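You operate a simulated robot arm through the tools that you are given. There is no shell and no other tool. Be economical: measure what you need, move in short steps, check, and stop when the job is done.

The job below is to be done with a simulated two-armed robot. You get a single attempt, and the scene is never put back.

JOB
Take the white filter on the left sewing table and put it away on the high shelf over the air board. Then stack the small carton labelled "cord" from the top of the black-legged table on top of the small carton that says "film". Then fetch the white fluff from the top of the black-legged table and set it on the top of the checked table. Then fetch the foam block from the top of the black-legged table and set it on the shelf under the black-legged table. Then take the white roll from the top of the black-legged table and leave it on top of the brown tape roll there. Then put one of the film rolls from the second left shelf from the bottom of the green rack on the right end of the long steel table. Then close the large carton front flap. Do these in the order given. Set down upright: foam block.

The check looks at the end state, three seconds after you hand in, the way a careful person would. Anything else that was tipped, shoved, dropped, spilled or broken makes it a failure.

ROBOT AND FRAMES
Two 6-joint arms with fingered hands on one trunk, on a base that drives. Base frame: it is fixed to the floor where the robot stands at the start and does not move with it; the origin is under the middle of the robot, x ahead of it, y to its left, z up; the surface under the hand at the start is at about z = 0.915. Units: m, degrees, N and s.
The left shoulder is at the start at [0.02, 0.17, 1.49], the right one opposite. With the tool pointing down near the work surface each hand reaches from about 0.4 to 0.7 m from the robot's upright axis, wherever it stands, measured 20 degrees to its own side. Places, roughly: brown tape roll (8x8x5 cm) [-0.6, -6.3, 0.8]; film roll (8x8x25 cm) [-0.5, -8.9, 0.6]; foam block (15x6x8 cm) [-0.4, -6.5, 0.9]; high shelf over the air board (36x18 cm) [-0.34, -5.4, 1.6]; large carton front flap [4.1, -8.4, 1]; right end of the long steel table [2.1, -8.6, 0.8]; shelf under the black-legged table [-0.1, -6.3, 0.3]; small carton [0, -6.5, 0.75]; top of the checked table [1.4, -6.6, 0.8]; white filter [0.75, -0.25, 1]; white fluff (6x6x4 cm) [0.4, -6.5, 0.8]; white roll (6x6x17 cm) [-0.5, -6.2, 0.9]. Payload 4.4 kg a hand.
The TCP of each hand is the grasp point between the finger pads, 0.033 m short of the fingertips. In the tool frame z runs along the fingers and y along their closing line. Largest opening 0.164 m; the body of the gripper starts 0.093 m behind the TCP. The gripper is a hand of 5 fingers: y runs from the thumb to the fingers, the wrist lies at [0, 0, -0.257] in the tool frame, and closing takes about 1.5 s.
Orientation is told as [roll, pitch, yaw] about the base's x, y, z axes, in that order, counted from this pose: with the fingers straight down and closing along the base's y, the tool's x points along the base's -x, its y along +y and its z along -z.

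CONTROLS
- The arms move only by the tool servo_tool. It takes "left_motion", "right_motion" or both (then of equal length, played together; a hand with none holds still); each is a list of rows, each an object (a shift or turn left out is 0, a gripper value left out holds the last) with "dp": the shift along the tool's x, y, z in units of 30 mm (1.0 is 30 mm), a list of three; "delta_rot": the turn, a rotation vector about the tool's x, y, z in units of 8 degrees (1.0 is 8 degrees), a list of three. In form: [{"dp": [dx, dy, dz], "delta_rot": [ax, ay, az]}, ...]. A call has 1 to 8 rows; each row shifts and turns the commanded pose from where the row before left it, along the tool's axes as they then stand. "left_grip" and "right_grip" are, for a hand that has rows, the closure, from 0 (fully open) to 1 (shut), set as the call begins (left out, the last holds). A call with a number of a shift or a turn outside -1 to 1 is refused whole. Each row takes 0.2 s and may step no farther than 0.05 m and 8.6 degrees from the row before; otherwise, or with a gripper value out of range, the whole call is refused. Where a pose cannot be reached the arm comes as near as it can. A force on the tool above 40 N (or 10 N above the force at the start of the call, whichever is more), or a blocked arm, ends the call early, and 0.2 s more pass. Each finger travels about 0.072 m/s and halts on what it meets, pressing with about 22 N; the grip force reading is that of the motor and also rises with nothing between the fingers. The clock runs only during rows and for 0.2 s after the last one: add rows that do not move to give the fingers time. The reply holds the time, the measured pose of the TCP, the force on the tool along the base axes, the opening and the grip force, in the units named above and with some noise, with the torque about the TCP (base axes, N m) and any sound that the robot's microphone picked up.
- Cameras (640 x 400 px; columns grow to the right, rows downward): "scene" is now at [0.0924, -0.0234, 1.661]; the picture's right is [-0.24, -0.97, 0.00], its down [-0.69, 0.17, -0.70] and it looks along [0.68, -0.17, -0.71] (base axes); focal length 287 px, centre (320, 200). "left" rides on the left gripper at [-0.093, -0.001, -0.124] in its tool frame; the picture's right is [0.01, -1.00, 0.00], its down [0.80, 0.01, -0.60] and it looks along [0.60, 0.01, 0.80] (tool axes); focal length 275 px, centre (320, 200). "right" rides on the right gripper at [0.093, -0.001, -0.124] in its tool frame; the picture's right is [0.01, 1.00, 0.00], its down [-0.80, 0.01, -0.60] and it looks along [-0.60, 0.01, 0.80] (tool axes); focal length 275 px, centre (320, 200). There is no depth. A picture from a camera that has moved, and an enlarged one, comes with that camera's place and axes in the base frame and with its lens. The place of the scene camera against the robot may be out by one fixed shift of up to 0.018 m in any direction.
- snapshot(camera): a new picture of that camera. It takes no simulated time.
- lift_body(by): slides the trunk up (or, below 0, down) by that many m; the arms and the scene camera ride with it, the base frame stays. It gives what a move gives, with no picture.
- base_move(legs): drives the robot by 1 to 6 legs, each [ahead, left, turn to the left] in m, m and degrees, along the robot's own axes; the way and the turn of a leg run together, so that a leg with both is an arc; at most 1.5 m and 180 degrees a leg. The arms and the cameras ride along, it lands a little off, and it stops where it bumps. It gives what a move gives.
- set_fingers(fingers, thumb_bend, hand): sets how far each is bent, from 0 (flat) to 1 (curled in); at 0.3 the hand is open as for a grip, at 0.7 the pads meet at the TCP. One left out holds its place. A second passes; each finger stops where it meets its share of the squeeze, and holds until it gets a number again. A gripper value or a shape takes the hand back. It gives what a move gives, with no picture; readings hold the bend of each and the force on the fingers (four entries, about 0 where the hand has none), thumb and palm.
- set_grasp(shape, hand): the hand has 5 fingers and takes this shape, open, in about a second: jaw (thumb against the fingers, like two jaws); tri (thumb and two fingers); tip (a fingertip pinch); poke (one finger out to press); point (the index stretched); flat (the hand flat); cup (the hand cupped); fist (a fist). The gripper value then closes the fingers along that shape, each until it touches; the sizes above hold for jaw. It gives what a move gives, with no picture.
- aim_head(pan, tilt): turns the head with the scene camera to pan (to the left, within 86 degrees either way) and tilt (down, from -29 to 69), counted from straight ahead of the robot. It gives what a move gives.
- zoom(camera, box): a new picture of the part [left, top, right, bottom] of that camera's present view, enlarged. It takes no simulated time.
- close_job(): hands the job in; it is judged then, once.

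Work in short steps. Places have to be worked out from the pictures, the camera data and where the tool is seen: move nearer, look again, correct. Check each grasp and each placing, and mend what went wrong. You have 196 turns and 172 pictures in all, those below and enlarged ones among them. Open the grippers and draw the arms clear of the work before you hand the job in, unless the task says otherwise; then end with one line.

The tools are called after "Emit:" as name(argument=value, ...) on one line, values as JSON. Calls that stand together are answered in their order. servo_tool: Moves the arms, as the interface text tells. Its arguments: {"type":"object","properties":{"left_motion":{"type":"array"},"left_grip":{"type":"number"},"right_motion":{"type":"array"},"right_grip":{"type":"number"}},"required":[]} The other tools are called the same way: lift_body (by) slides the trunk up or down; set_grasp (shape, hand) gives the hand a shape; set_fingers (fingers, thumb_bend, hand) moves the fingers one by one; base_move (legs) drives the base; aim_head (pan, tilt) turns the head that bears the scene camera; snapshot (camera) takes a picture; zoom (camera, box) takes an enlarged picture of a part of a camera's view; close_job () hands the job in.

At the start:

```text
t: 0.0
left_ee_pos: [0.6313, 0.0855, 1.1551]
left_ee_rot: [0.1, 0.0, 0.1]
left_force: [0.3, -0.4, -0.4]
left_wrist_torque: [0.01, 0.01, 0.0]
left_width: 0.1639
left_finger_force: 0.1
left_shape: jaw
left_bend: [0.3, 0.3]
left_finger forces: [0.0, 0.0, 0.0, 0.1, 0.0, 0.0]
right_ee_pos: [0.5727, -0.3569, 1.1161]
right_ee_rot: [0.1, 0.0, 0.0]
right_force: [0.4, 0.0, 0.2]
right_wrist_torque: [0.0, -0.01, -0.01]
right_width: 0.1639
right_finger_force: 0.2
right_shape: jaw
right_bend: [0.3, 0.3]
right_finger forces: [0.1, 0.0, 0.1, 0.1, 0.0, 0.0]
trunk travel left (down, up): [-0.742, 0.0]
robot x, y, heading: [-0.0005, -0.0044, -0.2]
head pan, tilt: [-14.0, 45.5]
```

scene: 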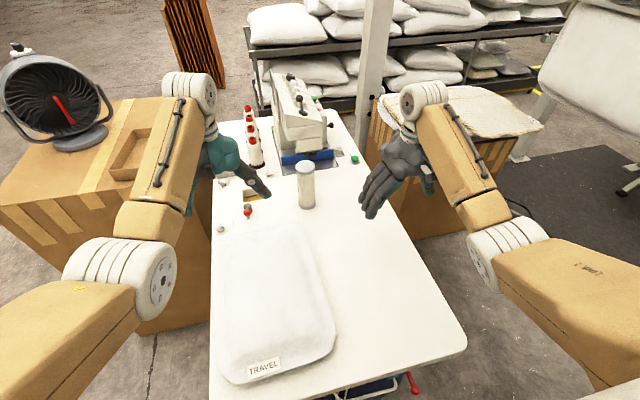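
right: 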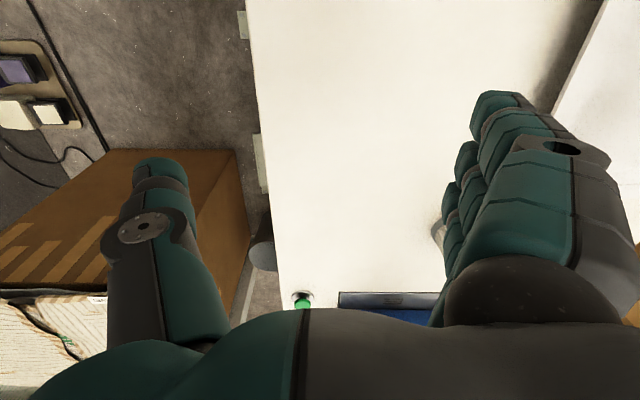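
left: 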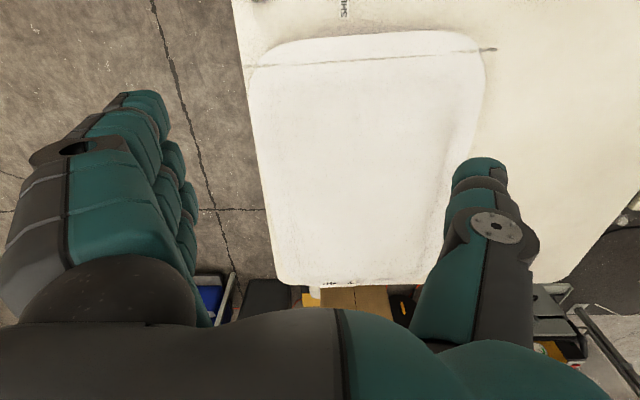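

The filter is the white cylinder, at roughly (0.80, -0.15), top about z 1.09. I bring the right hand in front of and above it, and move the left hand aside.

Emit:
servo_tool(right_motion=[{"dp": [-0.2, 0.86, -0.5]}, {"dp": [-0.2, 0.86, -0.5]}, {"dp": [-0.2, 0.86, -0.2]}, {"dp": [-0.2, 0.86, 0]}, {"dp": [-0.4, 0.86, 0]}, {"dp": [-0.4, 0.86, 0]}, {"dp": [-0.5, 0.86, 0]}, {"dp": [-0.5, 0.86, 0]}], left_motion=[{"dp": [0.5, 0.9, -0.3]}, {"dp": [0.5, 0.9, -0.3]}, {"dp": [0.5, 0.9, -0.3]}, {"dp": [0.5, 0.9, -0.3]}, {"dp": [0.5, 0.5, 0]}, {"dp": [0.5, 0, 0]}, {"dp": [0, 0, 0]}, {"dp": [0, 0, 0]}])

Emit:
servo_tool(right_motion=[{"delta_rot": [0, -1, 0]}, {"delta_rot": [0, -1, 0]}, {"delta_rot": [0, -1, 0]}, {"delta_rot": [0, -1, 0]}, {"delta_rot": [0, -1, 0]}, {"delta_rot": [0, -1, 0]}, {"delta_rot": [0, -0.5, 0]}, {}])

Emit:
snapshot(camera="right")

Emit:
snapshot(camera="scene")

```text
t: 1.8
left_ee_pos: [0.6199, 0.2031, 1.134]
left_ee_rot: [-0.1, -0.1, 0.1]
left_force: [0.9, 0.7, 0.1]
left_wrist_torque: [-0.02, 0.02, -0.03]
left_width: 0.1638
left_finger_force: 0.2
left_shape: jaw
left_bend: [0.3, 0.3]
left_finger forces: [0.0, 0.1, 0.0, 0.0, 0.1, 0.0]
left hand out of reach, approached as far as the arm can: row 1, 2, 3, 4, 5, 6
right_ee_pos: [0.6713, -0.1555, 1.1348]
right_ee_rot: [-0.1, -0.1, 0.0]
right_force: [0.3, -0.2, 0.0]
right_wrist_torque: [-0.02, 0.02, 0.0]
right_width: 0.1639
right_finger_force: 0.0
right_shape: jaw
right_bend: [0.3, 0.3]
right_finger forces: [0.1, 0.0, 0.0, 0.0, 0.0, 0.0]
right hand out of reach, approached as far as the arm can: row 1, 2, 3
trunk travel left (down, up): [-0.742, 0.0]
robot x, y, heading: [0.0029, 0.0011, -0.4]
head pan, tilt: [-14.0, 45.5]
```

```text
t: 3.6
left_ee_pos: [0.6201, 0.2029, 1.1342]
left_ee_rot: [-0.1, 0.0, 0.1]
left_force: [0.5, 0.4, 0.1]
left_wrist_torque: [-0.01, 0.0, 0.0]
left_width: 0.1637
left_finger_force: 0.1
left_shape: jaw
left_bend: [0.3, 0.3]
left_finger forces: [0.0, 0.1, 0.0, 0.0, 0.0, 0.0]
right_ee_pos: [0.6716, -0.1556, 1.133]
right_ee_rot: [0.1, -52.2, 0.1]
right_force: [-0.2, 0.6, -0.9]
right_wrist_torque: [-0.03, -0.02, -0.01]
right_width: 0.1639
right_finger_force: 0.2
right_shape: jaw
right_bend: [0.3, 0.3]
right_finger forces: [0.0, 0.0, 0.1, 0.0, 0.0, 0.1]
trunk travel left (down, up): [-0.742, 0.0]
robot x, y, heading: [-0.0001, -0.0035, -0.2]
head pan, tilt: [-14.0, 45.5]
```

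```text
168 pictures are left
camera right: at [0.5173, -0.1589, 1.1361], right [-0.01, 1.0, -0.01], down [0.02, 0.01, 1.0], along [1.0, 0.01, -0.02], focal length 275 px, centre (320, 200)
```

right: 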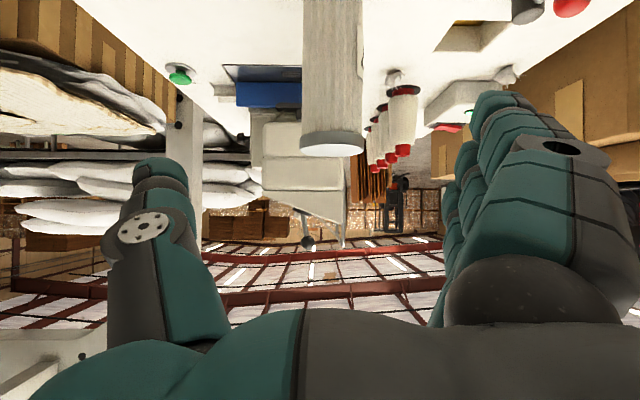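

```text
167 pictures are left
camera scene: at [0.0925, -0.0232, 1.661], right [-0.24, -0.97, 0.0], down [-0.69, 0.17, -0.7], along [0.68, -0.17, -0.71], focal length 287 px, centre (320, 200)
```

scene: 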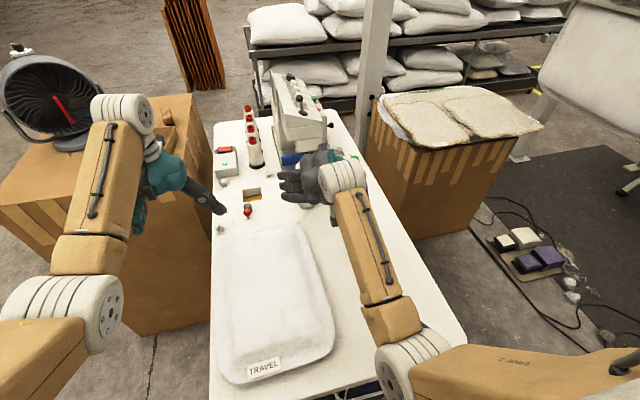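

The filter's top centre is at about y -0.145, z 1.075. I advance along the tool axis so the fingers straddle it at mid height.

Emit:
servo_tool(right_motion=[{"dp": [0.034, 0.05, 0.81]}, {"dp": [0.034, 0.05, 0.81]}, {"dp": [0.034, 0.05, 0.81]}, {"dp": [0.034, 0.05, 0.81]}, {"dp": [0.034, 0.05, 0.81]}, {"dp": [0.034, 0.05, 0.81]}, {"dp": [0.034, 0.05, 0.81]}, {}])

Emit:
snapshot(camera="right")

Emit:
zoom(camera="scene", box=[220, 120, 400, 240])

```text
t: 5.4
left_ee_pos: [0.6195, 0.2023, 1.1354]
left_ee_rot: [-0.1, -0.1, 0.1]
left_force: [-0.4, -0.4, -0.2]
left_wrist_torque: [0.0, 0.0, -0.02]
left_width: 0.1637
left_finger_force: 0.0
left_shape: jaw
left_bend: [0.3, 0.3]
left_finger forces: [0.1, 0.0, 0.0, 0.0, 0.0, 0.1]
right_ee_pos: [0.8009, -0.1472, 1.0217]
right_ee_rot: [0.0, -52.1, 0.1]
right_force: [-0.3, 0.2, -0.8]
right_wrist_torque: [0.02, 0.06, -0.01]
right_width: 0.1638
right_finger_force: 0.1
right_shape: jaw
right_bend: [0.3, 0.3]
right_finger forces: [0.0, 0.0, 0.0, 0.0, 0.1, 0.0]
trunk travel left (down, up): [-0.742, 0.0]
robot x, y, heading: [-0.0013, -0.0028, 0.1]
head pan, tilt: [-14.0, 45.5]
```

```text
166 pictures are left
camera right: at [0.6467, -0.1482, 1.0254], right [-0.01, 1.0, -0.01], down [0.02, 0.01, 1.0], along [1.0, 0.01, -0.02], focal length 275 px, centre (320, 200)
```

right: 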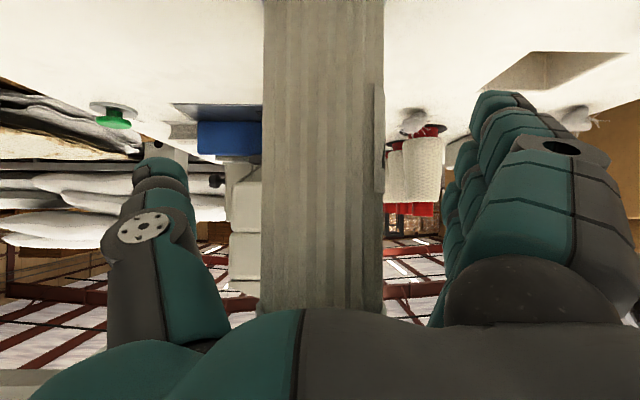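

```text
3.33 times, centred on (310, 180) of scene
camera zoom: at [0.0916, -0.0233, 1.6611], right [-0.24, -0.97, 0.0], down [-0.69, 0.17, -0.7], along [0.68, -0.17, -0.71], focal length 956 px, centre (353, 267)
```

zoom: 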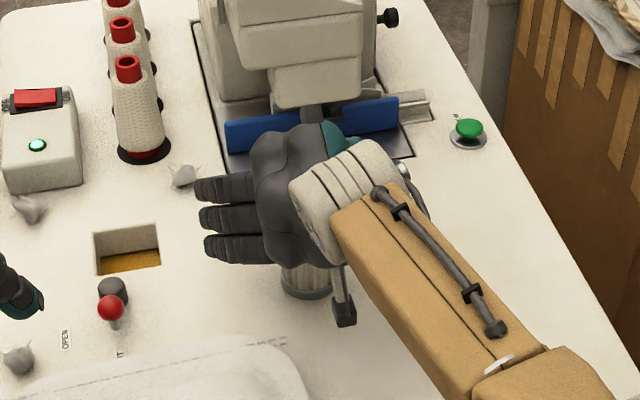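

The filter axis is at about x 0.78, so I shift back a little and close the grip.

Emit:
servo_tool(right_motion=[{"dp": [0.3, 0, -0.45]}, {}])

Emit:
servo_tool(right_motion=[{}, {}, {}, {}, {}, {}, {}, {}], right_grip=1)

Emit:
snapshot(camera="right")

```text
t: 6.0
left_ee_pos: [0.6209, 0.2018, 1.1351]
left_ee_rot: [-0.2, 0.0, 0.1]
left_force: [0.3, 0.2, -0.6]
left_wrist_torque: [0.06, -0.02, 0.0]
left_width: 0.164
left_finger_force: 0.0
left_shape: jaw
left_bend: [0.3, 0.3]
left_finger forces: [0.1, 0.0, 0.0, 0.0, 0.1, 0.0]
right_ee_pos: [0.786, -0.145, 1.0235]
right_ee_rot: [0.0, -52.0, 0.0]
right_force: [-0.1, -0.3, 0.2]
right_wrist_torque: [-0.01, 0.03, 0.02]
right_width: 0.164
right_finger_force: 0.0
right_shape: jaw
right_bend: [0.3, 0.3]
right_finger forces: [0.0, 0.0, 0.1, 0.1, 0.0, 0.0]
trunk travel left (down, up): [-0.742, 0.0]
robot x, y, heading: [0.0, 0.0023, 0.1]
head pan, tilt: [-14.0, 45.5]
```

```text
t: 7.8
left_ee_pos: [0.6206, 0.2022, 1.1346]
left_ee_rot: [-0.1, 0.0, 0.0]
left_force: [0.1, -0.7, -0.3]
left_wrist_torque: [0.04, -0.01, 0.01]
left_width: 0.1637
left_finger_force: 0.0
left_shape: jaw
left_bend: [0.3, 0.3]
left_finger forces: [0.0, 0.0, 0.0, 0.0, 0.0, 0.0]
right_ee_pos: [0.7841, -0.1438, 1.0234]
right_ee_rot: [0.1, -52.1, -0.1]
right_force: [0.1, 2.8, 4.0]
right_wrist_torque: [0.33, 0.09, -0.02]
right_width: 0.0458
right_finger_force: 21.8
right_shape: jaw
right_bend: [0.69, 0.71]
right_finger forces: [23.0, 4.3, 0.0, 0.1, 25.6, 0.0]
trunk travel left (down, up): [-0.742, 0.0]
robot x, y, heading: [-0.0024, -0.0021, 0.0]
head pan, tilt: [-14.0, 45.5]
```

```text
164 pictures are left
camera right: at [0.6309, -0.147, 1.0274], right [-0.01, 1.0, -0.01], down [0.02, 0.01, 1.0], along [1.0, 0.01, -0.02], focal length 275 px, centre (320, 200)
```

right: 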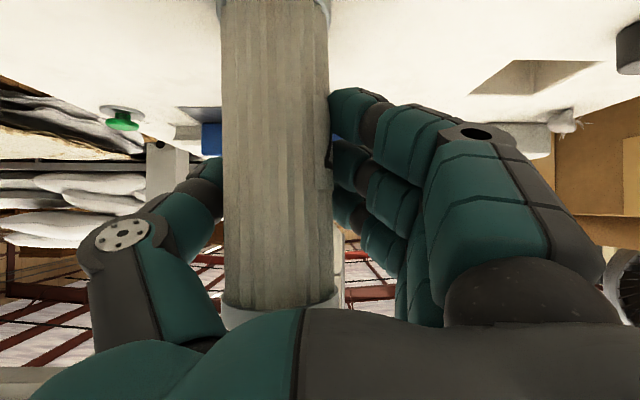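

Gripped (width 4.6 cm, 22 N). I lift it straight up.

Emit:
servo_tool(right_motion=[{"dp": [-0.4, 0, -0.3]}, {"dp": [-0.79, 0, -0.61]}, {"dp": [-0.79, 0, -0.61]}, {"dp": [-0.79, 0, -0.61]}, {"dp": [-0.79, 0, -0.61]}, {"dp": [-0.79, 0, -0.61]}, {}])

Emit:
snapshot(camera="right")

Emit:
snapshot(camera="scene")

```text
t: 9.4
left_ee_pos: [0.6197, 0.2025, 1.1349]
left_ee_rot: [-0.2, -0.1, 0.1]
left_force: [-0.8, 0.0, 0.2]
left_wrist_torque: [0.03, 0.01, 0.02]
left_width: 0.1637
left_finger_force: 0.1
left_shape: jaw
left_bend: [0.3, 0.3]
left_finger forces: [0.0, 0.1, 0.1, 0.0, 0.1, 0.1]
right_ee_pos: [0.786, -0.1466, 1.1877]
right_ee_rot: [0.1, -51.9, 0.0]
right_force: [-0.5, 0.3, -3.1]
right_wrist_torque: [0.07, -0.02, 0.03]
right_width: 0.0451
right_finger_force: 22.4
right_shape: jaw
right_bend: [0.69, 0.71]
right_finger forces: [17.5, 6.6, 0.1, 0.1, 24.5, 0.1]
trunk travel left (down, up): [-0.742, 0.0]
robot x, y, heading: [-0.0025, 0.0022, 0.1]
head pan, tilt: [-14.0, 45.5]
```

```text
163 pictures are left
camera right: at [0.6316, -0.1486, 1.1905], right [-0.01, 1.0, -0.01], down [0.02, 0.01, 1.0], along [1.0, 0.01, -0.02], focal length 275 px, centre (320, 200)
```

right: 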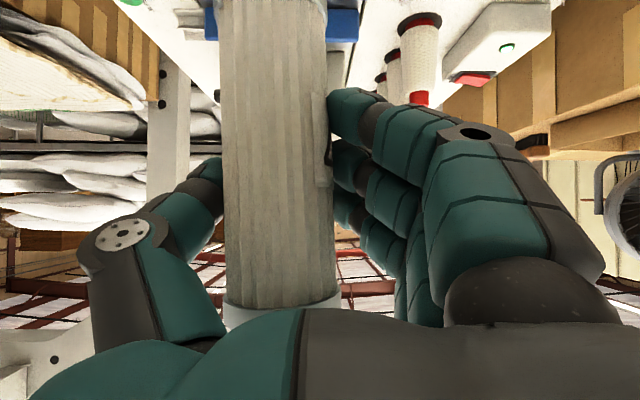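

```text
162 pictures are left
camera scene: at [0.0931, -0.0233, 1.661], right [-0.24, -0.97, 0.0], down [-0.69, 0.17, -0.7], along [0.68, -0.17, -0.71], focal length 287 px, centre (320, 200)
```

scene: 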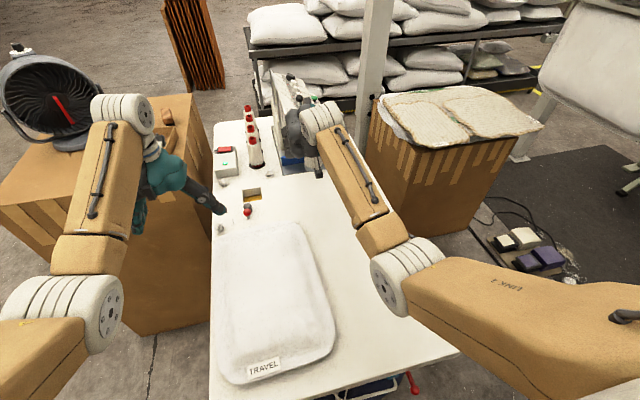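

Held nearly upright. I draw both arms in and look around before driving.

Emit:
servo_tool(right_motion=[{"dp": [0.55, -0.4, -1]}, {"dp": [0.55, -0.4, -1]}, {"dp": [0.55, -0.4, -1]}, {"dp": [0.55, -0.4, -1]}, {"dp": [0.55, -0.4, -1]}, {"dp": [0.55, -0.4, -1]}, {"dp": [0.55, -0.4, -1]}, {"dp": [0.55, -0.4, -1]}], left_motion=[{"dp": [0.7, 0, 0]}, {"dp": [0.7, 0, 0]}, {"dp": [0.7, 0, 0]}, {"dp": [0.7, 0, 0]}, {"dp": [0.7, 0, 0]}, {"dp": [0.7, 0, 0]}, {"dp": [0.7, 0, 0]}, {}])

Emit:
aim_head(pan=-80, tilt=15)

Emit:
snapshot(camera="scene")

Emit:
aim_head(pan=-35, tilt=15)

Emit:
snapshot(camera="scene")

```text
t: 11.2
left_ee_pos: [0.5434, 0.2029, 1.0601]
left_ee_rot: [0.1, -0.1, 0.1]
left_force: [-1.0, -0.1, 0.4]
left_wrist_torque: [0.01, -0.04, -0.01]
left_width: 0.1639
left_finger_force: 0.0
left_shape: jaw
left_bend: [0.3, 0.3]
left_finger forces: [0.0, 0.0, 0.1, 0.1, 0.0, 0.1]
left hand out of reach, approached as far as the arm can: row 1, 2, 3, 4, 5, 6, 7
right_ee_pos: [0.5145, -0.2425, 1.233]
right_ee_rot: [0.1, -52.0, -0.1]
right_force: [0.4, 0.0, -2.7]
right_wrist_torque: [0.04, -0.04, 0.02]
right_width: 0.0451
right_finger_force: 21.6
right_shape: jaw
right_bend: [0.69, 0.71]
right_finger forces: [16.9, 7.3, 0.1, 0.1, 24.5, 0.0]
trunk travel left (down, up): [-0.742, 0.0]
robot x, y, heading: [0.001, -0.0042, 0.1]
head pan, tilt: [-14.0, 45.5]
```

```text
t: 12.6
left_ee_pos: [0.5445, 0.2027, 1.0589]
left_ee_rot: [-0.1, -0.1, 0.1]
left_force: [-0.8, -0.1, 0.5]
left_wrist_torque: [0.0, 0.01, 0.02]
left_width: 0.1639
left_finger_force: 0.0
left_shape: jaw
left_bend: [0.3, 0.3]
left_finger forces: [0.0, 0.0, 0.0, 0.1, 0.1, 0.1]
right_ee_pos: [0.515, -0.2415, 1.2321]
right_ee_rot: [0.0, -51.9, -0.1]
right_force: [-1.0, -0.7, -2.0]
right_wrist_torque: [0.11, -0.02, 0.0]
right_width: 0.0449
right_finger_force: 21.8
right_shape: jaw
right_bend: [0.69, 0.71]
right_finger forces: [16.9, 7.3, 0.0, 0.0, 24.5, 0.0]
trunk travel left (down, up): [-0.742, 0.0]
robot x, y, heading: [-0.002, -0.0028, 0.1]
head pan, tilt: [-80.0, 15.0]
```

```text
161 pictures are left
camera scene: at [0.0302, -0.0958, 1.7086], right [-0.98, -0.17, 0.0], down [-0.05, 0.26, -0.97], along [0.17, -0.95, -0.26], focal length 287 px, centre (320, 200)
```

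scene: 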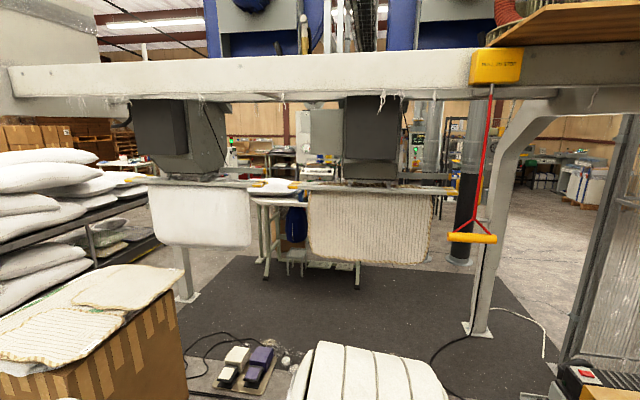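

```text
t: 13.7
left_ee_pos: [0.5437, 0.2032, 1.0603]
left_ee_rot: [-0.1, 0.1, 0.1]
left_force: [-0.7, 0.8, 0.3]
left_wrist_torque: [0.02, -0.01, 0.02]
left_width: 0.1639
left_finger_force: 0.0
left_shape: jaw
left_bend: [0.3, 0.3]
left_finger forces: [0.0, 0.1, 0.0, 0.0, 0.1, 0.1]
right_ee_pos: [0.5151, -0.2401, 1.2328]
right_ee_rot: [-0.1, -52.0, 0.0]
right_force: [0.7, -0.1, -1.9]
right_wrist_torque: [0.09, -0.01, 0.0]
right_width: 0.045
right_finger_force: 22.6
right_shape: jaw
right_bend: [0.69, 0.71]
right_finger forces: [17.0, 7.2, 0.0, 0.0, 24.6, 0.0]
trunk travel left (down, up): [-0.742, 0.0]
robot x, y, heading: [0.0032, 0.0016, -0.0]
head pan, tilt: [-35.0, 15.0]
```

```text
160 pictures are left
camera scene: at [0.0905, -0.0574, 1.7086], right [-0.57, -0.82, 0.0], down [-0.21, 0.15, -0.97], along [0.79, -0.55, -0.26], focal length 287 px, centre (320, 200)
```

scene: 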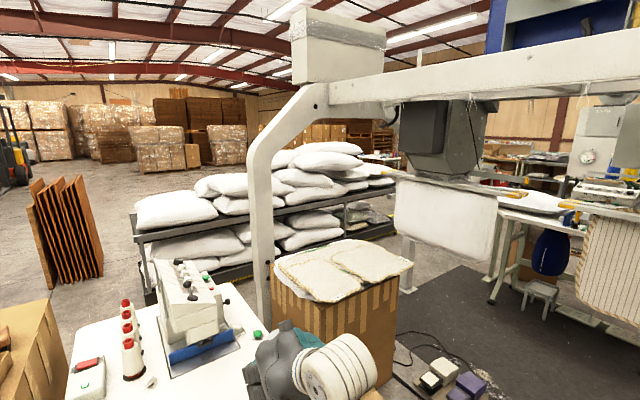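

A gantry blocks the way to the right, with gaps on either side. I look lower right and at the left side to find a route.

Emit:
aim_head(pan=-86, tilt=50)

Emit:
snapshot(camera="scene")

Emit:
aim_head(pan=86, tilt=25)

Emit:
snapshot(camera="scene")

```text
t: 14.9
left_ee_pos: [0.5423, 0.2033, 1.06]
left_ee_rot: [0.0, 0.0, 0.1]
left_force: [0.1, 0.7, 0.5]
left_wrist_torque: [0.02, 0.02, -0.01]
left_width: 0.1639
left_finger_force: 0.1
left_shape: jaw
left_bend: [0.3, 0.3]
left_finger forces: [0.0, 0.0, 0.0, 0.0, 0.0, 0.0]
right_ee_pos: [0.5158, -0.2414, 1.2324]
right_ee_rot: [0.0, -52.0, 0.0]
right_force: [-0.9, -0.6, -2.6]
right_wrist_torque: [0.04, -0.02, -0.01]
right_width: 0.0449
right_finger_force: 21.4
right_shape: jaw
right_bend: [0.69, 0.71]
right_finger forces: [17.0, 7.3, 0.0, 0.0, 24.5, 0.0]
trunk travel left (down, up): [-0.742, 0.0]
robot x, y, heading: [0.0002, 0.0011, 0.1]
head pan, tilt: [-85.9, 50.0]
```

```text
159 pictures are left
camera scene: at [0.0195, -0.0806, 1.6549], right [-1.0, -0.07, 0.0], down [-0.06, 0.76, -0.64], along [0.05, -0.64, -0.77], focal length 287 px, centre (320, 200)
```

scene: 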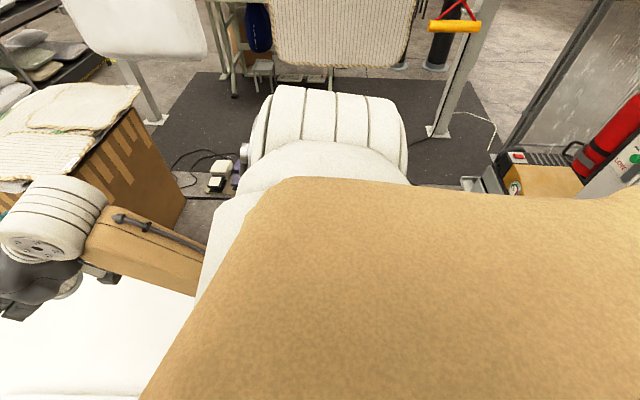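

```text
t: 17.5
left_ee_pos: [0.5432, 0.2028, 1.0604]
left_ee_rot: [-0.2, 0.0, 0.1]
left_force: [0.2, 0.2, -0.1]
left_wrist_torque: [0.02, 0.02, -0.03]
left_width: 0.1636
left_finger_force: 0.0
left_shape: jaw
left_bend: [0.3, 0.3]
left_finger forces: [0.1, 0.0, 0.0, 0.0, 0.0, 0.0]
right_ee_pos: [0.5153, -0.24, 1.2331]
right_ee_rot: [0.1, -52.0, 0.0]
right_force: [-0.4, -0.2, -2.8]
right_wrist_torque: [0.04, -0.04, -0.02]
right_width: 0.0448
right_finger_force: 22.1
right_shape: jaw
right_bend: [0.69, 0.71]
right_finger forces: [17.0, 7.3, 0.0, 0.0, 24.5, 0.0]
trunk travel left (down, up): [-0.742, 0.0]
robot x, y, heading: [0.0025, -0.0012, -0.1]
head pan, tilt: [85.9, 25.0]
```

```text
158 pictures are left
camera scene: at [0.0206, 0.0881, 1.6924], right [1.0, -0.07, 0.0], down [-0.03, -0.42, -0.91], along [0.06, 0.9, -0.42], focal length 287 px, centre (320, 200)
```

scene: 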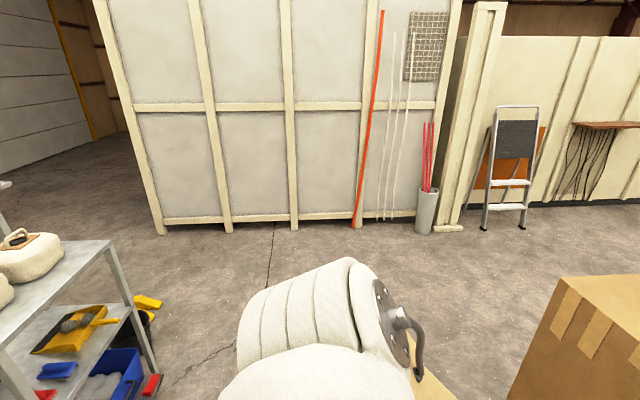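

Left and behind-left looks open. I back off a bit and turn left in place to see what is behind.

Emit:
base_move(legs=[[-0.35, 0, 0], [0, 0, 70]])

Emit:
aim_head(pan=80, tilt=20)

Emit:
snapshot(camera="scene")

```text
t: 22.8
left_ee_pos: [-0.3542, 0.5814, 1.0596]
left_ee_rot: [0.0, -0.1, 69.8]
left_force: [0.1, -0.1, -0.1]
left_wrist_torque: [0.01, 0.03, -0.01]
left_width: 0.1639
left_finger_force: 0.0
left_shape: jaw
left_bend: [0.3, 0.3]
left_finger forces: [0.0, 0.1, 0.0, 0.0, 0.0, 0.0]
right_ee_pos: [0.0531, 0.3997, 1.2321]
right_ee_rot: [0.0, -52.0, 69.7]
right_force: [0.0, -0.2, -2.6]
right_wrist_torque: [0.02, 0.08, 0.04]
right_width: 0.0445
right_finger_force: 22.1
right_shape: jaw
right_bend: [0.69, 0.71]
right_finger forces: [15.1, 8.8, 0.0, 0.0, 23.9, 0.0]
trunk travel left (down, up): [-0.742, 0.0]
robot x, y, heading: [-0.3516, -0.0007, 69.6]
head pan, tilt: [85.9, 25.0]
```

```text
t: 23.5
left_ee_pos: [-0.3543, 0.5812, 1.0599]
left_ee_rot: [-0.1, -0.1, 69.7]
left_force: [0.6, -0.3, -0.2]
left_wrist_torque: [0.0, -0.01, -0.03]
left_width: 0.1638
left_finger_force: 0.0
left_shape: jaw
left_bend: [0.3, 0.3]
left_finger forces: [0.1, 0.1, 0.0, 0.0, 0.0, 0.0]
right_ee_pos: [0.0533, 0.3989, 1.2318]
right_ee_rot: [0.0, -51.9, 69.7]
right_force: [-0.5, 0.2, -2.7]
right_wrist_torque: [0.02, 0.05, 0.0]
right_width: 0.0448
right_finger_force: 21.8
right_shape: jaw
right_bend: [0.69, 0.71]
right_finger forces: [15.0, 8.8, 0.0, 0.1, 23.8, 0.1]
trunk travel left (down, up): [-0.742, 0.0]
robot x, y, heading: [-0.3526, -0.0029, 69.8]
head pan, tilt: [80.0, 20.0]
```

```text
157 pictures are left
camera scene: at [-0.4251, 0.0531, 1.7004], right [0.5, 0.86, 0.0], down [0.3, -0.17, -0.94], along [-0.81, 0.47, -0.34], focal length 287 px, centre (320, 200)
```

scene: 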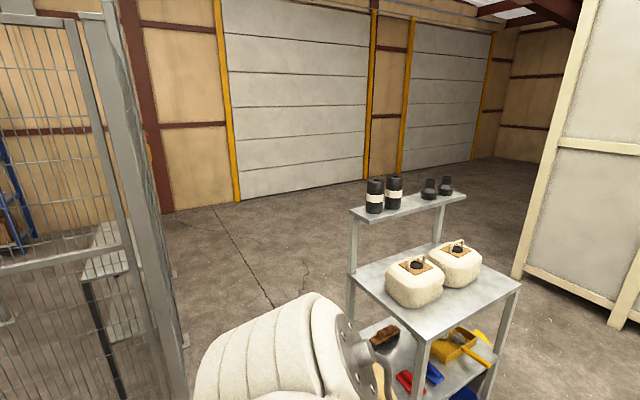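

Wide open behind. Now I turn to face -y to inspect the gap beside the gantry's right leg.

Emit:
base_move(legs=[[0, 0, -80], [0, 0, -80]])

Emit:
aim_head(pan=-20, tilt=20)

Emit:
snapshot(camera="scene")

Emit:
aim_head(pan=40, tilt=20)

Emit:
snapshot(camera="scene")

```text
t: 30.7
left_ee_pos: [-0.1498, -0.5449, 1.0589]
left_ee_rot: [-0.2, 0.0, -90.1]
left_force: [-0.6, 0.2, -0.8]
left_wrist_torque: [-0.03, -0.02, -0.01]
left_width: 0.1638
left_finger_force: 0.0
left_shape: jaw
left_bend: [0.3, 0.3]
left_finger forces: [0.0, 0.0, 0.1, 0.0, 0.1, 0.1]
right_ee_pos: [-0.5953, -0.5149, 1.2312]
right_ee_rot: [0.1, -52.0, -90.1]
right_force: [-0.1, -0.5, -3.4]
right_wrist_torque: [-0.02, -0.08, 0.03]
right_width: 0.0442
right_finger_force: 21.8
right_shape: jaw
right_bend: [0.69, 0.71]
right_finger forces: [10.7, 12.1, 0.1, 0.1, 22.9, 0.1]
trunk travel left (down, up): [-0.742, 0.0]
robot x, y, heading: [-0.3506, 0.0038, -90.2]
head pan, tilt: [80.0, 20.0]
```

```text
t: 32.5
left_ee_pos: [-0.1504, -0.544, 1.0596]
left_ee_rot: [-0.1, 0.0, -90.1]
left_force: [0.9, -0.2, 0.5]
left_wrist_torque: [0.0, -0.03, 0.0]
left_width: 0.1642
left_finger_force: 0.1
left_shape: jaw
left_bend: [0.3, 0.3]
left_finger forces: [0.1, 0.0, 0.0, 0.1, 0.1, 0.0]
right_ee_pos: [-0.5946, -0.5152, 1.2325]
right_ee_rot: [0.1, -51.9, -90.2]
right_force: [-1.3, 0.2, -2.8]
right_wrist_torque: [0.02, -0.07, 0.01]
right_width: 0.0443
right_finger_force: 21.9
right_shape: jaw
right_bend: [0.69, 0.71]
right_finger forces: [10.8, 12.1, 0.0, 0.0, 22.8, 0.1]
trunk travel left (down, up): [-0.742, 0.0]
robot x, y, heading: [-0.3537, 0.0002, -90.3]
head pan, tilt: [-20.0, 20.0]
```

```text
156 pictures are left
camera scene: at [-0.3807, -0.1016, 1.7004], right [-0.94, 0.34, 0.0], down [0.12, 0.32, -0.94], along [-0.32, -0.88, -0.34], focal length 287 px, centre (320, 200)
```

scene: 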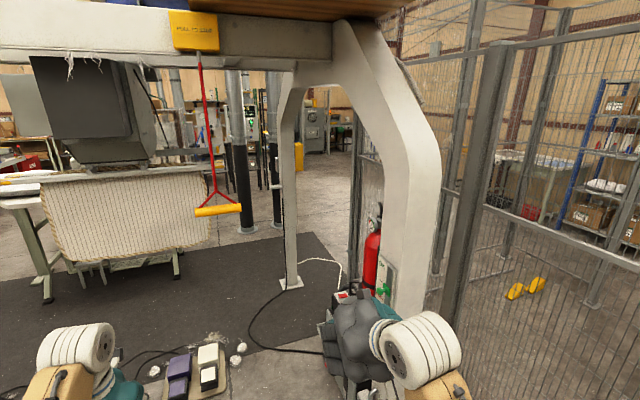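

```text
t: 33.8
left_ee_pos: [-0.15, -0.5442, 1.06]
left_ee_rot: [-0.1, 0.1, -90.2]
left_force: [1.3, 0.2, -0.1]
left_wrist_torque: [0.03, 0.0, 0.08]
left_width: 0.164
left_finger_force: 0.1
left_shape: jaw
left_bend: [0.3, 0.3]
left_finger forces: [0.0, 0.0, 0.1, 0.0, 0.1, 0.1]
right_ee_pos: [-0.5951, -0.5151, 1.2319]
right_ee_rot: [-0.2, -52.0, -90.3]
right_force: [-0.5, -1.0, -1.7]
right_wrist_torque: [-0.02, -0.08, 0.03]
right_width: 0.0444
right_finger_force: 21.9
right_shape: jaw
right_bend: [0.69, 0.71]
right_finger forces: [10.7, 12.2, 0.0, 0.0, 22.8, 0.1]
trunk travel left (down, up): [-0.742, 0.0]
robot x, y, heading: [-0.3525, 0.0022, -90.4]
head pan, tilt: [40.0, 20.0]
```

```text
155 pictures are left
camera scene: at [-0.2891, -0.0858, 1.7004], right [-0.77, -0.64, 0.0], down [-0.22, 0.26, -0.94], along [0.6, -0.72, -0.34], focal length 287 px, centre (320, 200)
```

scene: 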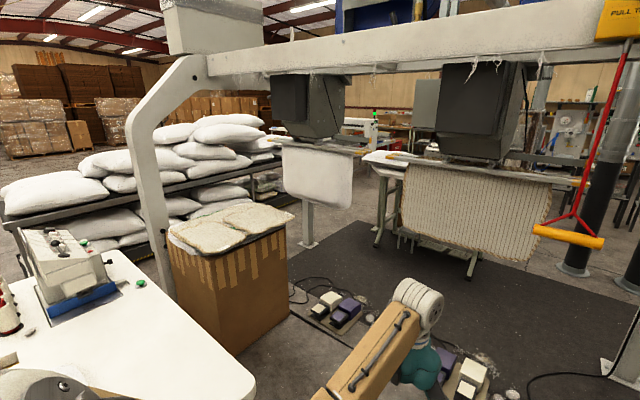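

The passable route is between the hanging panel (right end x≈-0.3) and the arch legs (x≈-0.95). I need to know how wide my elbows are and what lies on the floor there, so I look down.

Emit:
aim_head(pan=-45, tilt=60)

Emit:
snapshot(camera="scene")

Emit:
aim_head(pan=10, tilt=40)

Emit:
snapshot(camera="scene")

```text
t: 35.4
left_ee_pos: [-0.1492, -0.5447, 1.0596]
left_ee_rot: [0.0, 0.0, -90.1]
left_force: [-0.3, -0.6, 0.4]
left_wrist_torque: [0.03, 0.01, 0.01]
left_width: 0.1639
left_finger_force: 0.0
left_shape: jaw
left_bend: [0.3, 0.3]
left_finger forces: [0.0, 0.1, 0.1, 0.0, 0.0, 0.1]
right_ee_pos: [-0.5955, -0.5148, 1.2321]
right_ee_rot: [0.0, -52.0, -90.2]
right_force: [0.0, 0.4, -2.7]
right_wrist_torque: [-0.01, -0.1, 0.01]
right_width: 0.0444
right_finger_force: 22.3
right_shape: jaw
right_bend: [0.69, 0.71]
right_finger forces: [10.8, 12.1, 0.1, 0.0, 22.8, 0.0]
trunk travel left (down, up): [-0.742, 0.0]
robot x, y, heading: [-0.3516, -0.0013, -90.5]
head pan, tilt: [-45.0, 60.0]
```

```text
154 pictures are left
camera scene: at [-0.3959, -0.0612, 1.6423], right [-0.71, 0.71, 0.0], down [0.61, 0.61, -0.5], along [-0.35, -0.35, -0.87], focal length 287 px, centre (320, 200)
```

scene: 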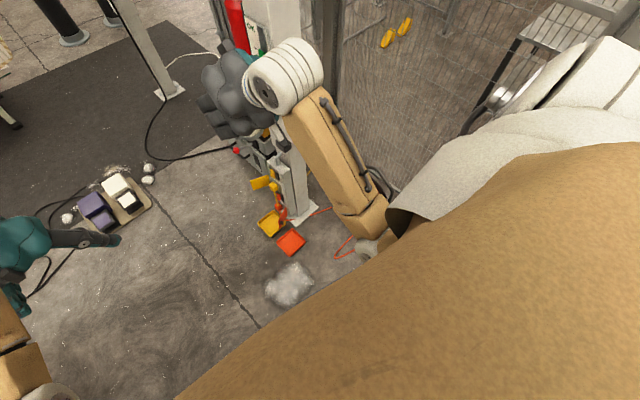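

```text
t: 36.6
left_ee_pos: [-0.1498, -0.5452, 1.0594]
left_ee_rot: [-0.2, 0.0, -90.0]
left_force: [0.6, 0.7, 0.0]
left_wrist_torque: [0.02, 0.03, 0.02]
left_width: 0.1639
left_finger_force: 0.2
left_shape: jaw
left_bend: [0.3, 0.3]
left_finger forces: [0.0, 0.0, 0.1, 0.0, 0.0, 0.1]
right_ee_pos: [-0.5949, -0.515, 1.2311]
right_ee_rot: [0.0, -52.0, -90.2]
right_force: [0.4, -0.4, -2.3]
right_wrist_torque: [-0.01, -0.08, -0.03]
right_width: 0.0443
right_finger_force: 22.3
right_shape: jaw
right_bend: [0.69, 0.71]
right_finger forces: [10.7, 12.1, 0.0, 0.1, 22.8, 0.1]
trunk travel left (down, up): [-0.742, 0.0]
robot x, y, heading: [-0.3507, 0.0011, -90.2]
head pan, tilt: [10.0, 40.0]
```

```text
153 pictures are left
camera scene: at [-0.3342, -0.0979, 1.669], right [-0.99, -0.17, 0.0], down [-0.11, 0.63, -0.77], along [0.13, -0.75, -0.64], focal length 287 px, centre (320, 200)
```

scene: 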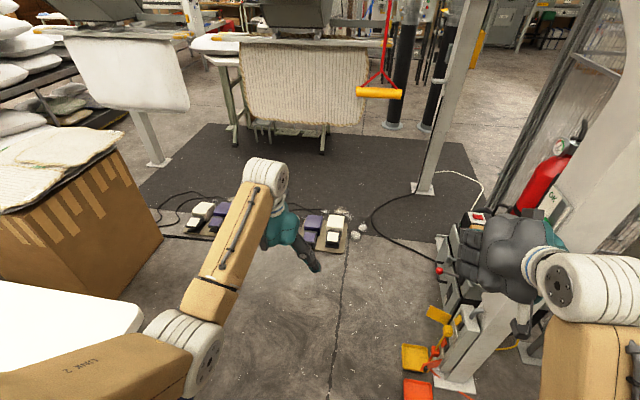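

Elbows are about ±0.35 m. The plan is to strafe through the gap facing +x with the trunk lowered, so the arms pass under the panel. First I pitch the left hand up like the right one, for height.

Emit:
servo_tool(left_motion=[{"delta_rot": [0, -1, 0]}, {"delta_rot": [0, -1, 0]}, {"delta_rot": [0, -1, 0]}, {"delta_rot": [0, -1, 0]}, {"delta_rot": [0, -1, 0]}, {"delta_rot": [0, -1, 0]}, {"delta_rot": [0, -0.5, 0]}])

Emit:
servo_tool(left_motion=[{"dp": [-0.79, 0, -0.61]}, {"dp": [-0.79, 0, -0.61]}, {"dp": [-0.79, 0, -0.61]}, {"dp": [-0.79, 0, -0.61]}, {"dp": [-0.79, 0, -0.61]}, {"dp": [-0.79, 0, -0.61]}])

Emit:
base_move(legs=[[0, 0, 90], [0.2, 0, 0], [0, -0.5, 0], [-0.27, -0.32, 0]])

Emit:
aim_head(pan=-75, tilt=40)

Emit:
snapshot(camera="scene")

```text
t: 38.2
left_ee_pos: [-0.147, -0.5457, 1.0615]
left_ee_rot: [0.7, -52.4, -90.7]
left_force: [0.3, -0.8, 0.4]
left_wrist_torque: [-0.01, 0.02, 0.0]
left_width: 0.1641
left_finger_force: 0.1
left_shape: jaw
left_bend: [0.3, 0.3]
left_finger forces: [0.1, 0.1, 0.1, 0.0, 0.1, 0.1]
right_ee_pos: [-0.5951, -0.5148, 1.2325]
right_ee_rot: [0.0, -52.1, -90.2]
right_force: [0.4, 0.8, -2.8]
right_wrist_torque: [0.05, -0.03, -0.05]
right_width: 0.0443
right_finger_force: 22.0
right_shape: jaw
right_bend: [0.69, 0.71]
right_finger forces: [10.6, 12.0, 0.0, 0.0, 22.8, 0.0]
trunk travel left (down, up): [-0.742, 0.0]
robot x, y, heading: [-0.3509, 0.0016, -90.1]
head pan, tilt: [10.0, 40.0]
```

```text
t: 39.6
left_ee_pos: [-0.15, -0.5443, 1.2408]
left_ee_rot: [-0.3, -52.0, -90.0]
left_force: [0.1, -0.3, -0.4]
left_wrist_torque: [0.02, 0.01, -0.03]
left_width: 0.1641
left_finger_force: 0.2
left_shape: jaw
left_bend: [0.3, 0.3]
left_finger forces: [0.0, 0.0, 0.1, 0.0, 0.0, 0.0]
right_ee_pos: [-0.5951, -0.5158, 1.2333]
right_ee_rot: [0.0, -52.1, -90.2]
right_force: [-0.3, -0.3, -3.5]
right_wrist_torque: [-0.01, -0.08, -0.01]
right_width: 0.0444
right_finger_force: 21.9
right_shape: jaw
right_bend: [0.69, 0.71]
right_finger forces: [10.5, 12.2, 0.0, 0.1, 22.9, 0.0]
trunk travel left (down, up): [-0.742, 0.0]
robot x, y, heading: [-0.3492, 0.0029, -90.2]
head pan, tilt: [10.0, 40.0]
```

```text
t: 49.5
left_ee_pos: [0.1758, -0.5949, 1.2404]
left_ee_rot: [0.3, -52.0, -1.4]
left_force: [1.2, -0.9, 0.4]
left_wrist_torque: [0.07, 0.03, 0.07]
left_width: 0.1641
left_finger_force: 0.0
left_shape: jaw
left_bend: [0.3, 0.3]
left_finger forces: [0.1, 0.0, 0.0, 0.1, 0.0, 0.0]
right_ee_pos: [0.1367, -1.0396, 1.2299]
right_ee_rot: [0.3, -51.9, -1.6]
right_force: [1.0, -1.5, -3.3]
right_wrist_torque: [0.14, -0.02, 0.1]
right_width: 0.0439
right_finger_force: 22.0
right_shape: jaw
right_bend: [0.69, 0.71]
right_finger forces: [8.7, 14.7, 0.1, 0.0, 23.8, 0.1]
trunk travel left (down, up): [-0.742, 0.0]
robot x, y, heading: [-0.3693, -0.7817, -1.3]
head pan, tilt: [10.0, 40.0]
stopped in leg 4: the robot was blocked; the commanded pose is now the measured one
```

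```text
t: 51.1
left_ee_pos: [0.1749, -0.5903, 1.2404]
left_ee_rot: [0.0, -52.0, -1.2]
left_force: [0.5, 0.2, -0.5]
left_wrist_torque: [-0.03, 0.0, 0.0]
left_width: 0.1638
left_finger_force: 0.0
left_shape: jaw
left_bend: [0.3, 0.3]
left_finger forces: [0.1, 0.0, 0.0, 0.0, 0.0, 0.0]
right_ee_pos: [0.1355, -1.035, 1.2333]
right_ee_rot: [0.2, -52.0, -1.4]
right_force: [0.3, -0.5, -3.0]
right_wrist_torque: [0.05, -0.02, -0.04]
right_width: 0.0441
right_finger_force: 22.3
right_shape: jaw
right_bend: [0.69, 0.71]
right_finger forces: [8.7, 15.0, 0.0, 0.0, 23.5, 0.0]
trunk travel left (down, up): [-0.742, 0.0]
robot x, y, heading: [-0.3719, -0.7801, -1.0]
head pan, tilt: [-75.0, 40.0]
```

```text
152 pictures are left
camera scene: at [-0.3386, -0.8691, 1.669], right [-0.97, -0.24, 0.0], down [-0.15, 0.62, -0.77], along [0.18, -0.74, -0.64], focal length 287 px, centre (320, 200)
```

scene: 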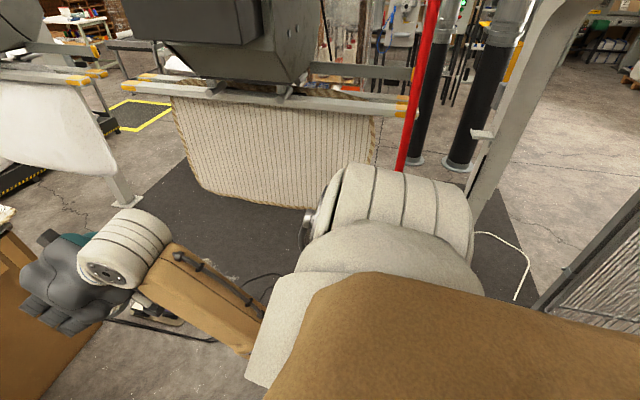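

Something blocked (probably the shoulder against the pull handle). I back off, then lower the trunk and look.

Emit:
base_move(legs=[[0, 0.12, 1]])

Emit:
snapshot(camera="scene")

Emit:
lift_body(by=-0.6)

Emit:
snapshot(camera="scene")

Emit:
aim_head(pan=-86, tilt=10)

Emit:
snapshot(camera="scene")

```text
t: 52.3
left_ee_pos: [0.173, -0.4582, 1.2403]
left_ee_rot: [-0.1, -52.1, -0.2]
left_force: [0.7, 0.4, 0.2]
left_wrist_torque: [-0.03, -0.01, -0.03]
left_width: 0.1638
left_finger_force: 0.1
left_shape: jaw
left_bend: [0.3, 0.3]
left_finger forces: [0.1, 0.1, 0.0, 0.0, 0.0, 0.0]
right_ee_pos: [0.1413, -0.905, 1.2326]
right_ee_rot: [0.1, -51.9, -0.3]
right_force: [-0.2, -0.2, -2.5]
right_wrist_torque: [0.05, 0.02, -0.03]
right_width: 0.0438
right_finger_force: 22.0
right_shape: jaw
right_bend: [0.69, 0.71]
right_finger forces: [8.7, 15.0, 0.0, 0.0, 23.4, 0.0]
trunk travel left (down, up): [-0.742, 0.0]
robot x, y, heading: [-0.3719, -0.6567, -0.5]
head pan, tilt: [-75.0, 40.0]
```

```text
151 pictures are left
camera scene: at [-0.3359, -0.7465, 1.6691], right [-0.97, -0.25, 0.0], down [-0.16, 0.62, -0.77], along [0.19, -0.74, -0.64], focal length 287 px, centre (320, 200)
```

scene: 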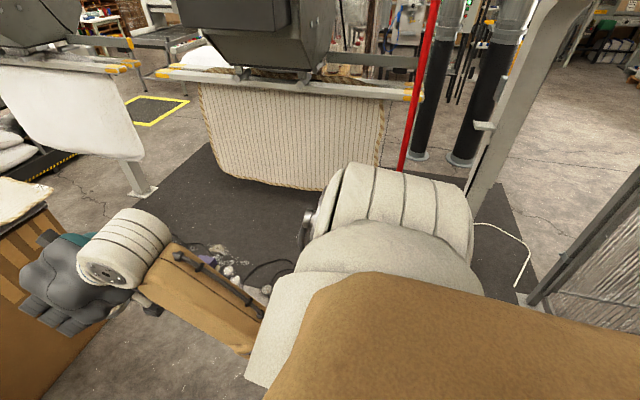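

```text
refused: -0.6 is not a number from -0.4 to 0.4
```

```text
150 pictures are left
camera scene: at [-0.3359, -0.7465, 1.6691], right [-0.97, -0.25, 0.0], down [-0.16, 0.62, -0.77], along [0.19, -0.74, -0.64], focal length 287 px, centre (320, 200)
```

scene: 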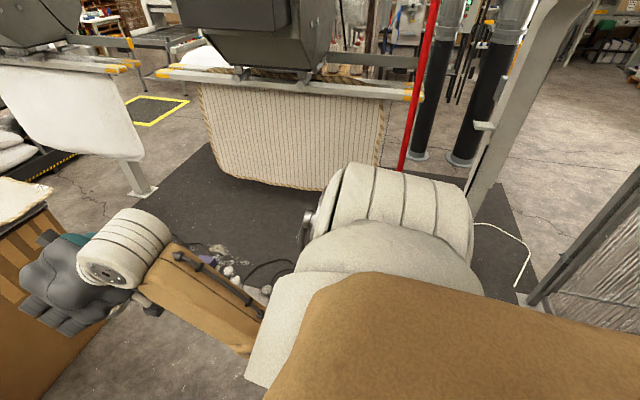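

```text
t: 53.3
left_ee_pos: [0.1736, -0.4598, 1.2404]
left_ee_rot: [0.0, -52.1, 0.0]
left_force: [-0.3, -0.1, 0.1]
left_wrist_torque: [0.0, 0.02, 0.0]
left_width: 0.164
left_finger_force: 0.0
left_shape: jaw
left_bend: [0.3, 0.3]
left_finger forces: [0.0, 0.0, 0.0, 0.1, 0.0, 0.0]
right_ee_pos: [0.1427, -0.9053, 1.2328]
right_ee_rot: [0.1, -52.0, -0.4]
right_force: [0.1, 0.5, -3.3]
right_wrist_torque: [0.08, -0.03, -0.03]
right_width: 0.0436
right_finger_force: 22.3
right_shape: jaw
right_bend: [0.69, 0.71]
right_finger forces: [8.6, 14.9, 0.0, 0.1, 23.4, 0.0]
trunk travel left (down, up): [-0.742, 0.0]
robot x, y, heading: [-0.372, -0.6581, -0.3]
head pan, tilt: [-85.9, 10.0]
```

```text
149 pictures are left
camera scene: at [-0.3513, -0.7579, 1.7166], right [-1.0, -0.07, 0.0], down [-0.01, 0.17, -0.98], along [0.07, -0.98, -0.17], focal length 287 px, centre (320, 200)
```

scene: 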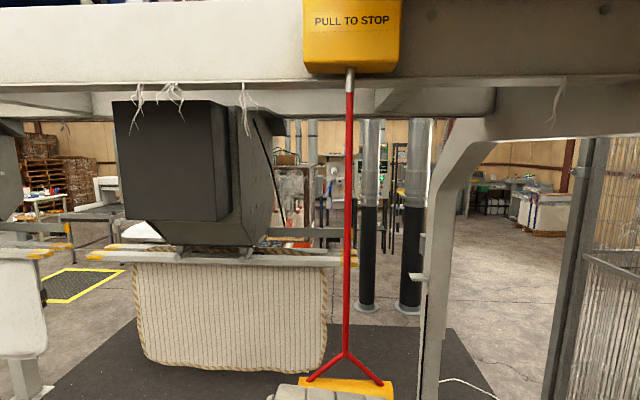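

The blocker was the pull handle (z about 1.3, x about -0.37). I lower the trunk by 0.6 m to slip under it.

Emit:
lift_body(by=-0.3)

Emit:
lift_body(by=-0.3)

Emit:
aim_head(pan=-75, tilt=25)

Emit:
snapshot(camera="scene")

```text
t: 56.3
left_ee_pos: [0.1743, -0.4588, 0.9414]
left_ee_rot: [0.1, -52.0, -0.1]
left_force: [-0.8, -0.7, 0.0]
left_wrist_torque: [-0.01, 0.02, -0.03]
left_width: 0.1641
left_finger_force: 0.1
left_shape: jaw
left_bend: [0.3, 0.3]
left_finger forces: [0.0, 0.1, 0.0, 0.0, 0.1, 0.0]
right_ee_pos: [0.1426, -0.9062, 0.9316]
right_ee_rot: [0.1, -52.0, -0.5]
right_force: [-0.4, -0.4, -2.1]
right_wrist_torque: [0.06, -0.03, -0.02]
right_width: 0.0437
right_finger_force: 21.5
right_shape: jaw
right_bend: [0.69, 0.71]
right_finger forces: [8.6, 14.8, 0.0, 0.0, 23.4, 0.0]
trunk travel left (down, up): [-0.442, 0.3]
robot x, y, heading: [-0.3725, -0.6621, 0.0]
head pan, tilt: [-85.9, 10.0]
```

```text
t: 57.3
left_ee_pos: [0.1736, -0.4611, 0.899]
left_ee_rot: [0.8, -54.4, -1.0]
left_force: [-15.5, -5.8, 15.6]
left_wrist_torque: [1.61, -0.96, 1.28]
left_width: 0.164
left_finger_force: 0.0
left_shape: jaw
left_bend: [0.29, 0.3]
left_finger forces: [21.3, 0.1, 0.1, 0.0, 0.1, 0.0]
right_ee_pos: [0.1394, -0.9057, 0.8738]
right_ee_rot: [0.2, -51.9, -0.4]
right_force: [-0.5, 0.6, -1.9]
right_wrist_torque: [0.09, 0.0, 0.0]
right_width: 0.0438
right_finger_force: 22.0
right_shape: jaw
right_bend: [0.69, 0.71]
right_finger forces: [8.5, 14.7, 0.1, 0.0, 23.3, 0.0]
trunk travel left (down, up): [-0.385, 0.357]
robot x, y, heading: [-0.3731, -0.6636, -0.5]
head pan, tilt: [-85.9, 10.0]
stopped: the force on the tool passed its limit at 51 N (the readings are from after the stop); the commanded pose is now the measured one
```

```text
t: 58.1
left_ee_pos: [0.1752, -0.46, 0.8986]
left_ee_rot: [0.9, -54.3, -1.1]
left_force: [-18.8, -5.4, 23.6]
left_wrist_torque: [2.5, -1.33, 1.5]
left_width: 0.1642
left_finger_force: 0.0
left_shape: jaw
left_bend: [0.29, 0.3]
left_finger forces: [28.2, 0.1, 0.0, 0.1, 0.0, 0.0]
right_ee_pos: [0.1401, -0.9069, 0.8754]
right_ee_rot: [0.2, -52.0, -0.4]
right_force: [-0.6, -0.4, -2.7]
right_wrist_torque: [0.09, -0.04, -0.01]
right_width: 0.0437
right_finger_force: 21.8
right_shape: jaw
right_bend: [0.69, 0.71]
right_finger forces: [8.6, 14.8, 0.0, 0.0, 23.4, 0.0]
trunk travel left (down, up): [-0.385, 0.357]
robot x, y, heading: [-0.3696, -0.666, -0.1]
head pan, tilt: [-75.0, 25.0]
```

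```text
148 pictures are left
camera scene: at [-0.3152, -0.756, 1.3351], right [-0.97, -0.25, 0.0], down [-0.1, 0.41, -0.91], along [0.23, -0.88, -0.42], focal length 287 px, centre (320, 200)
```

scene: 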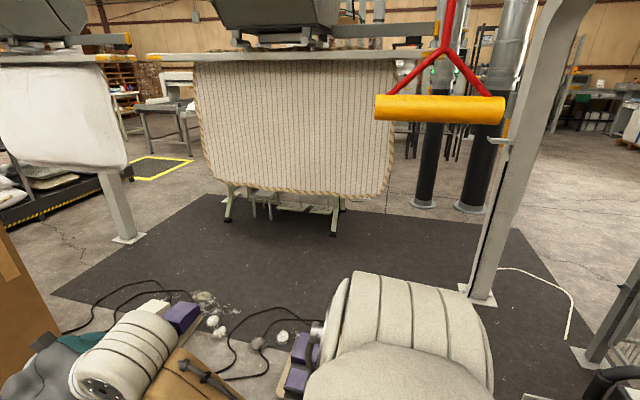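

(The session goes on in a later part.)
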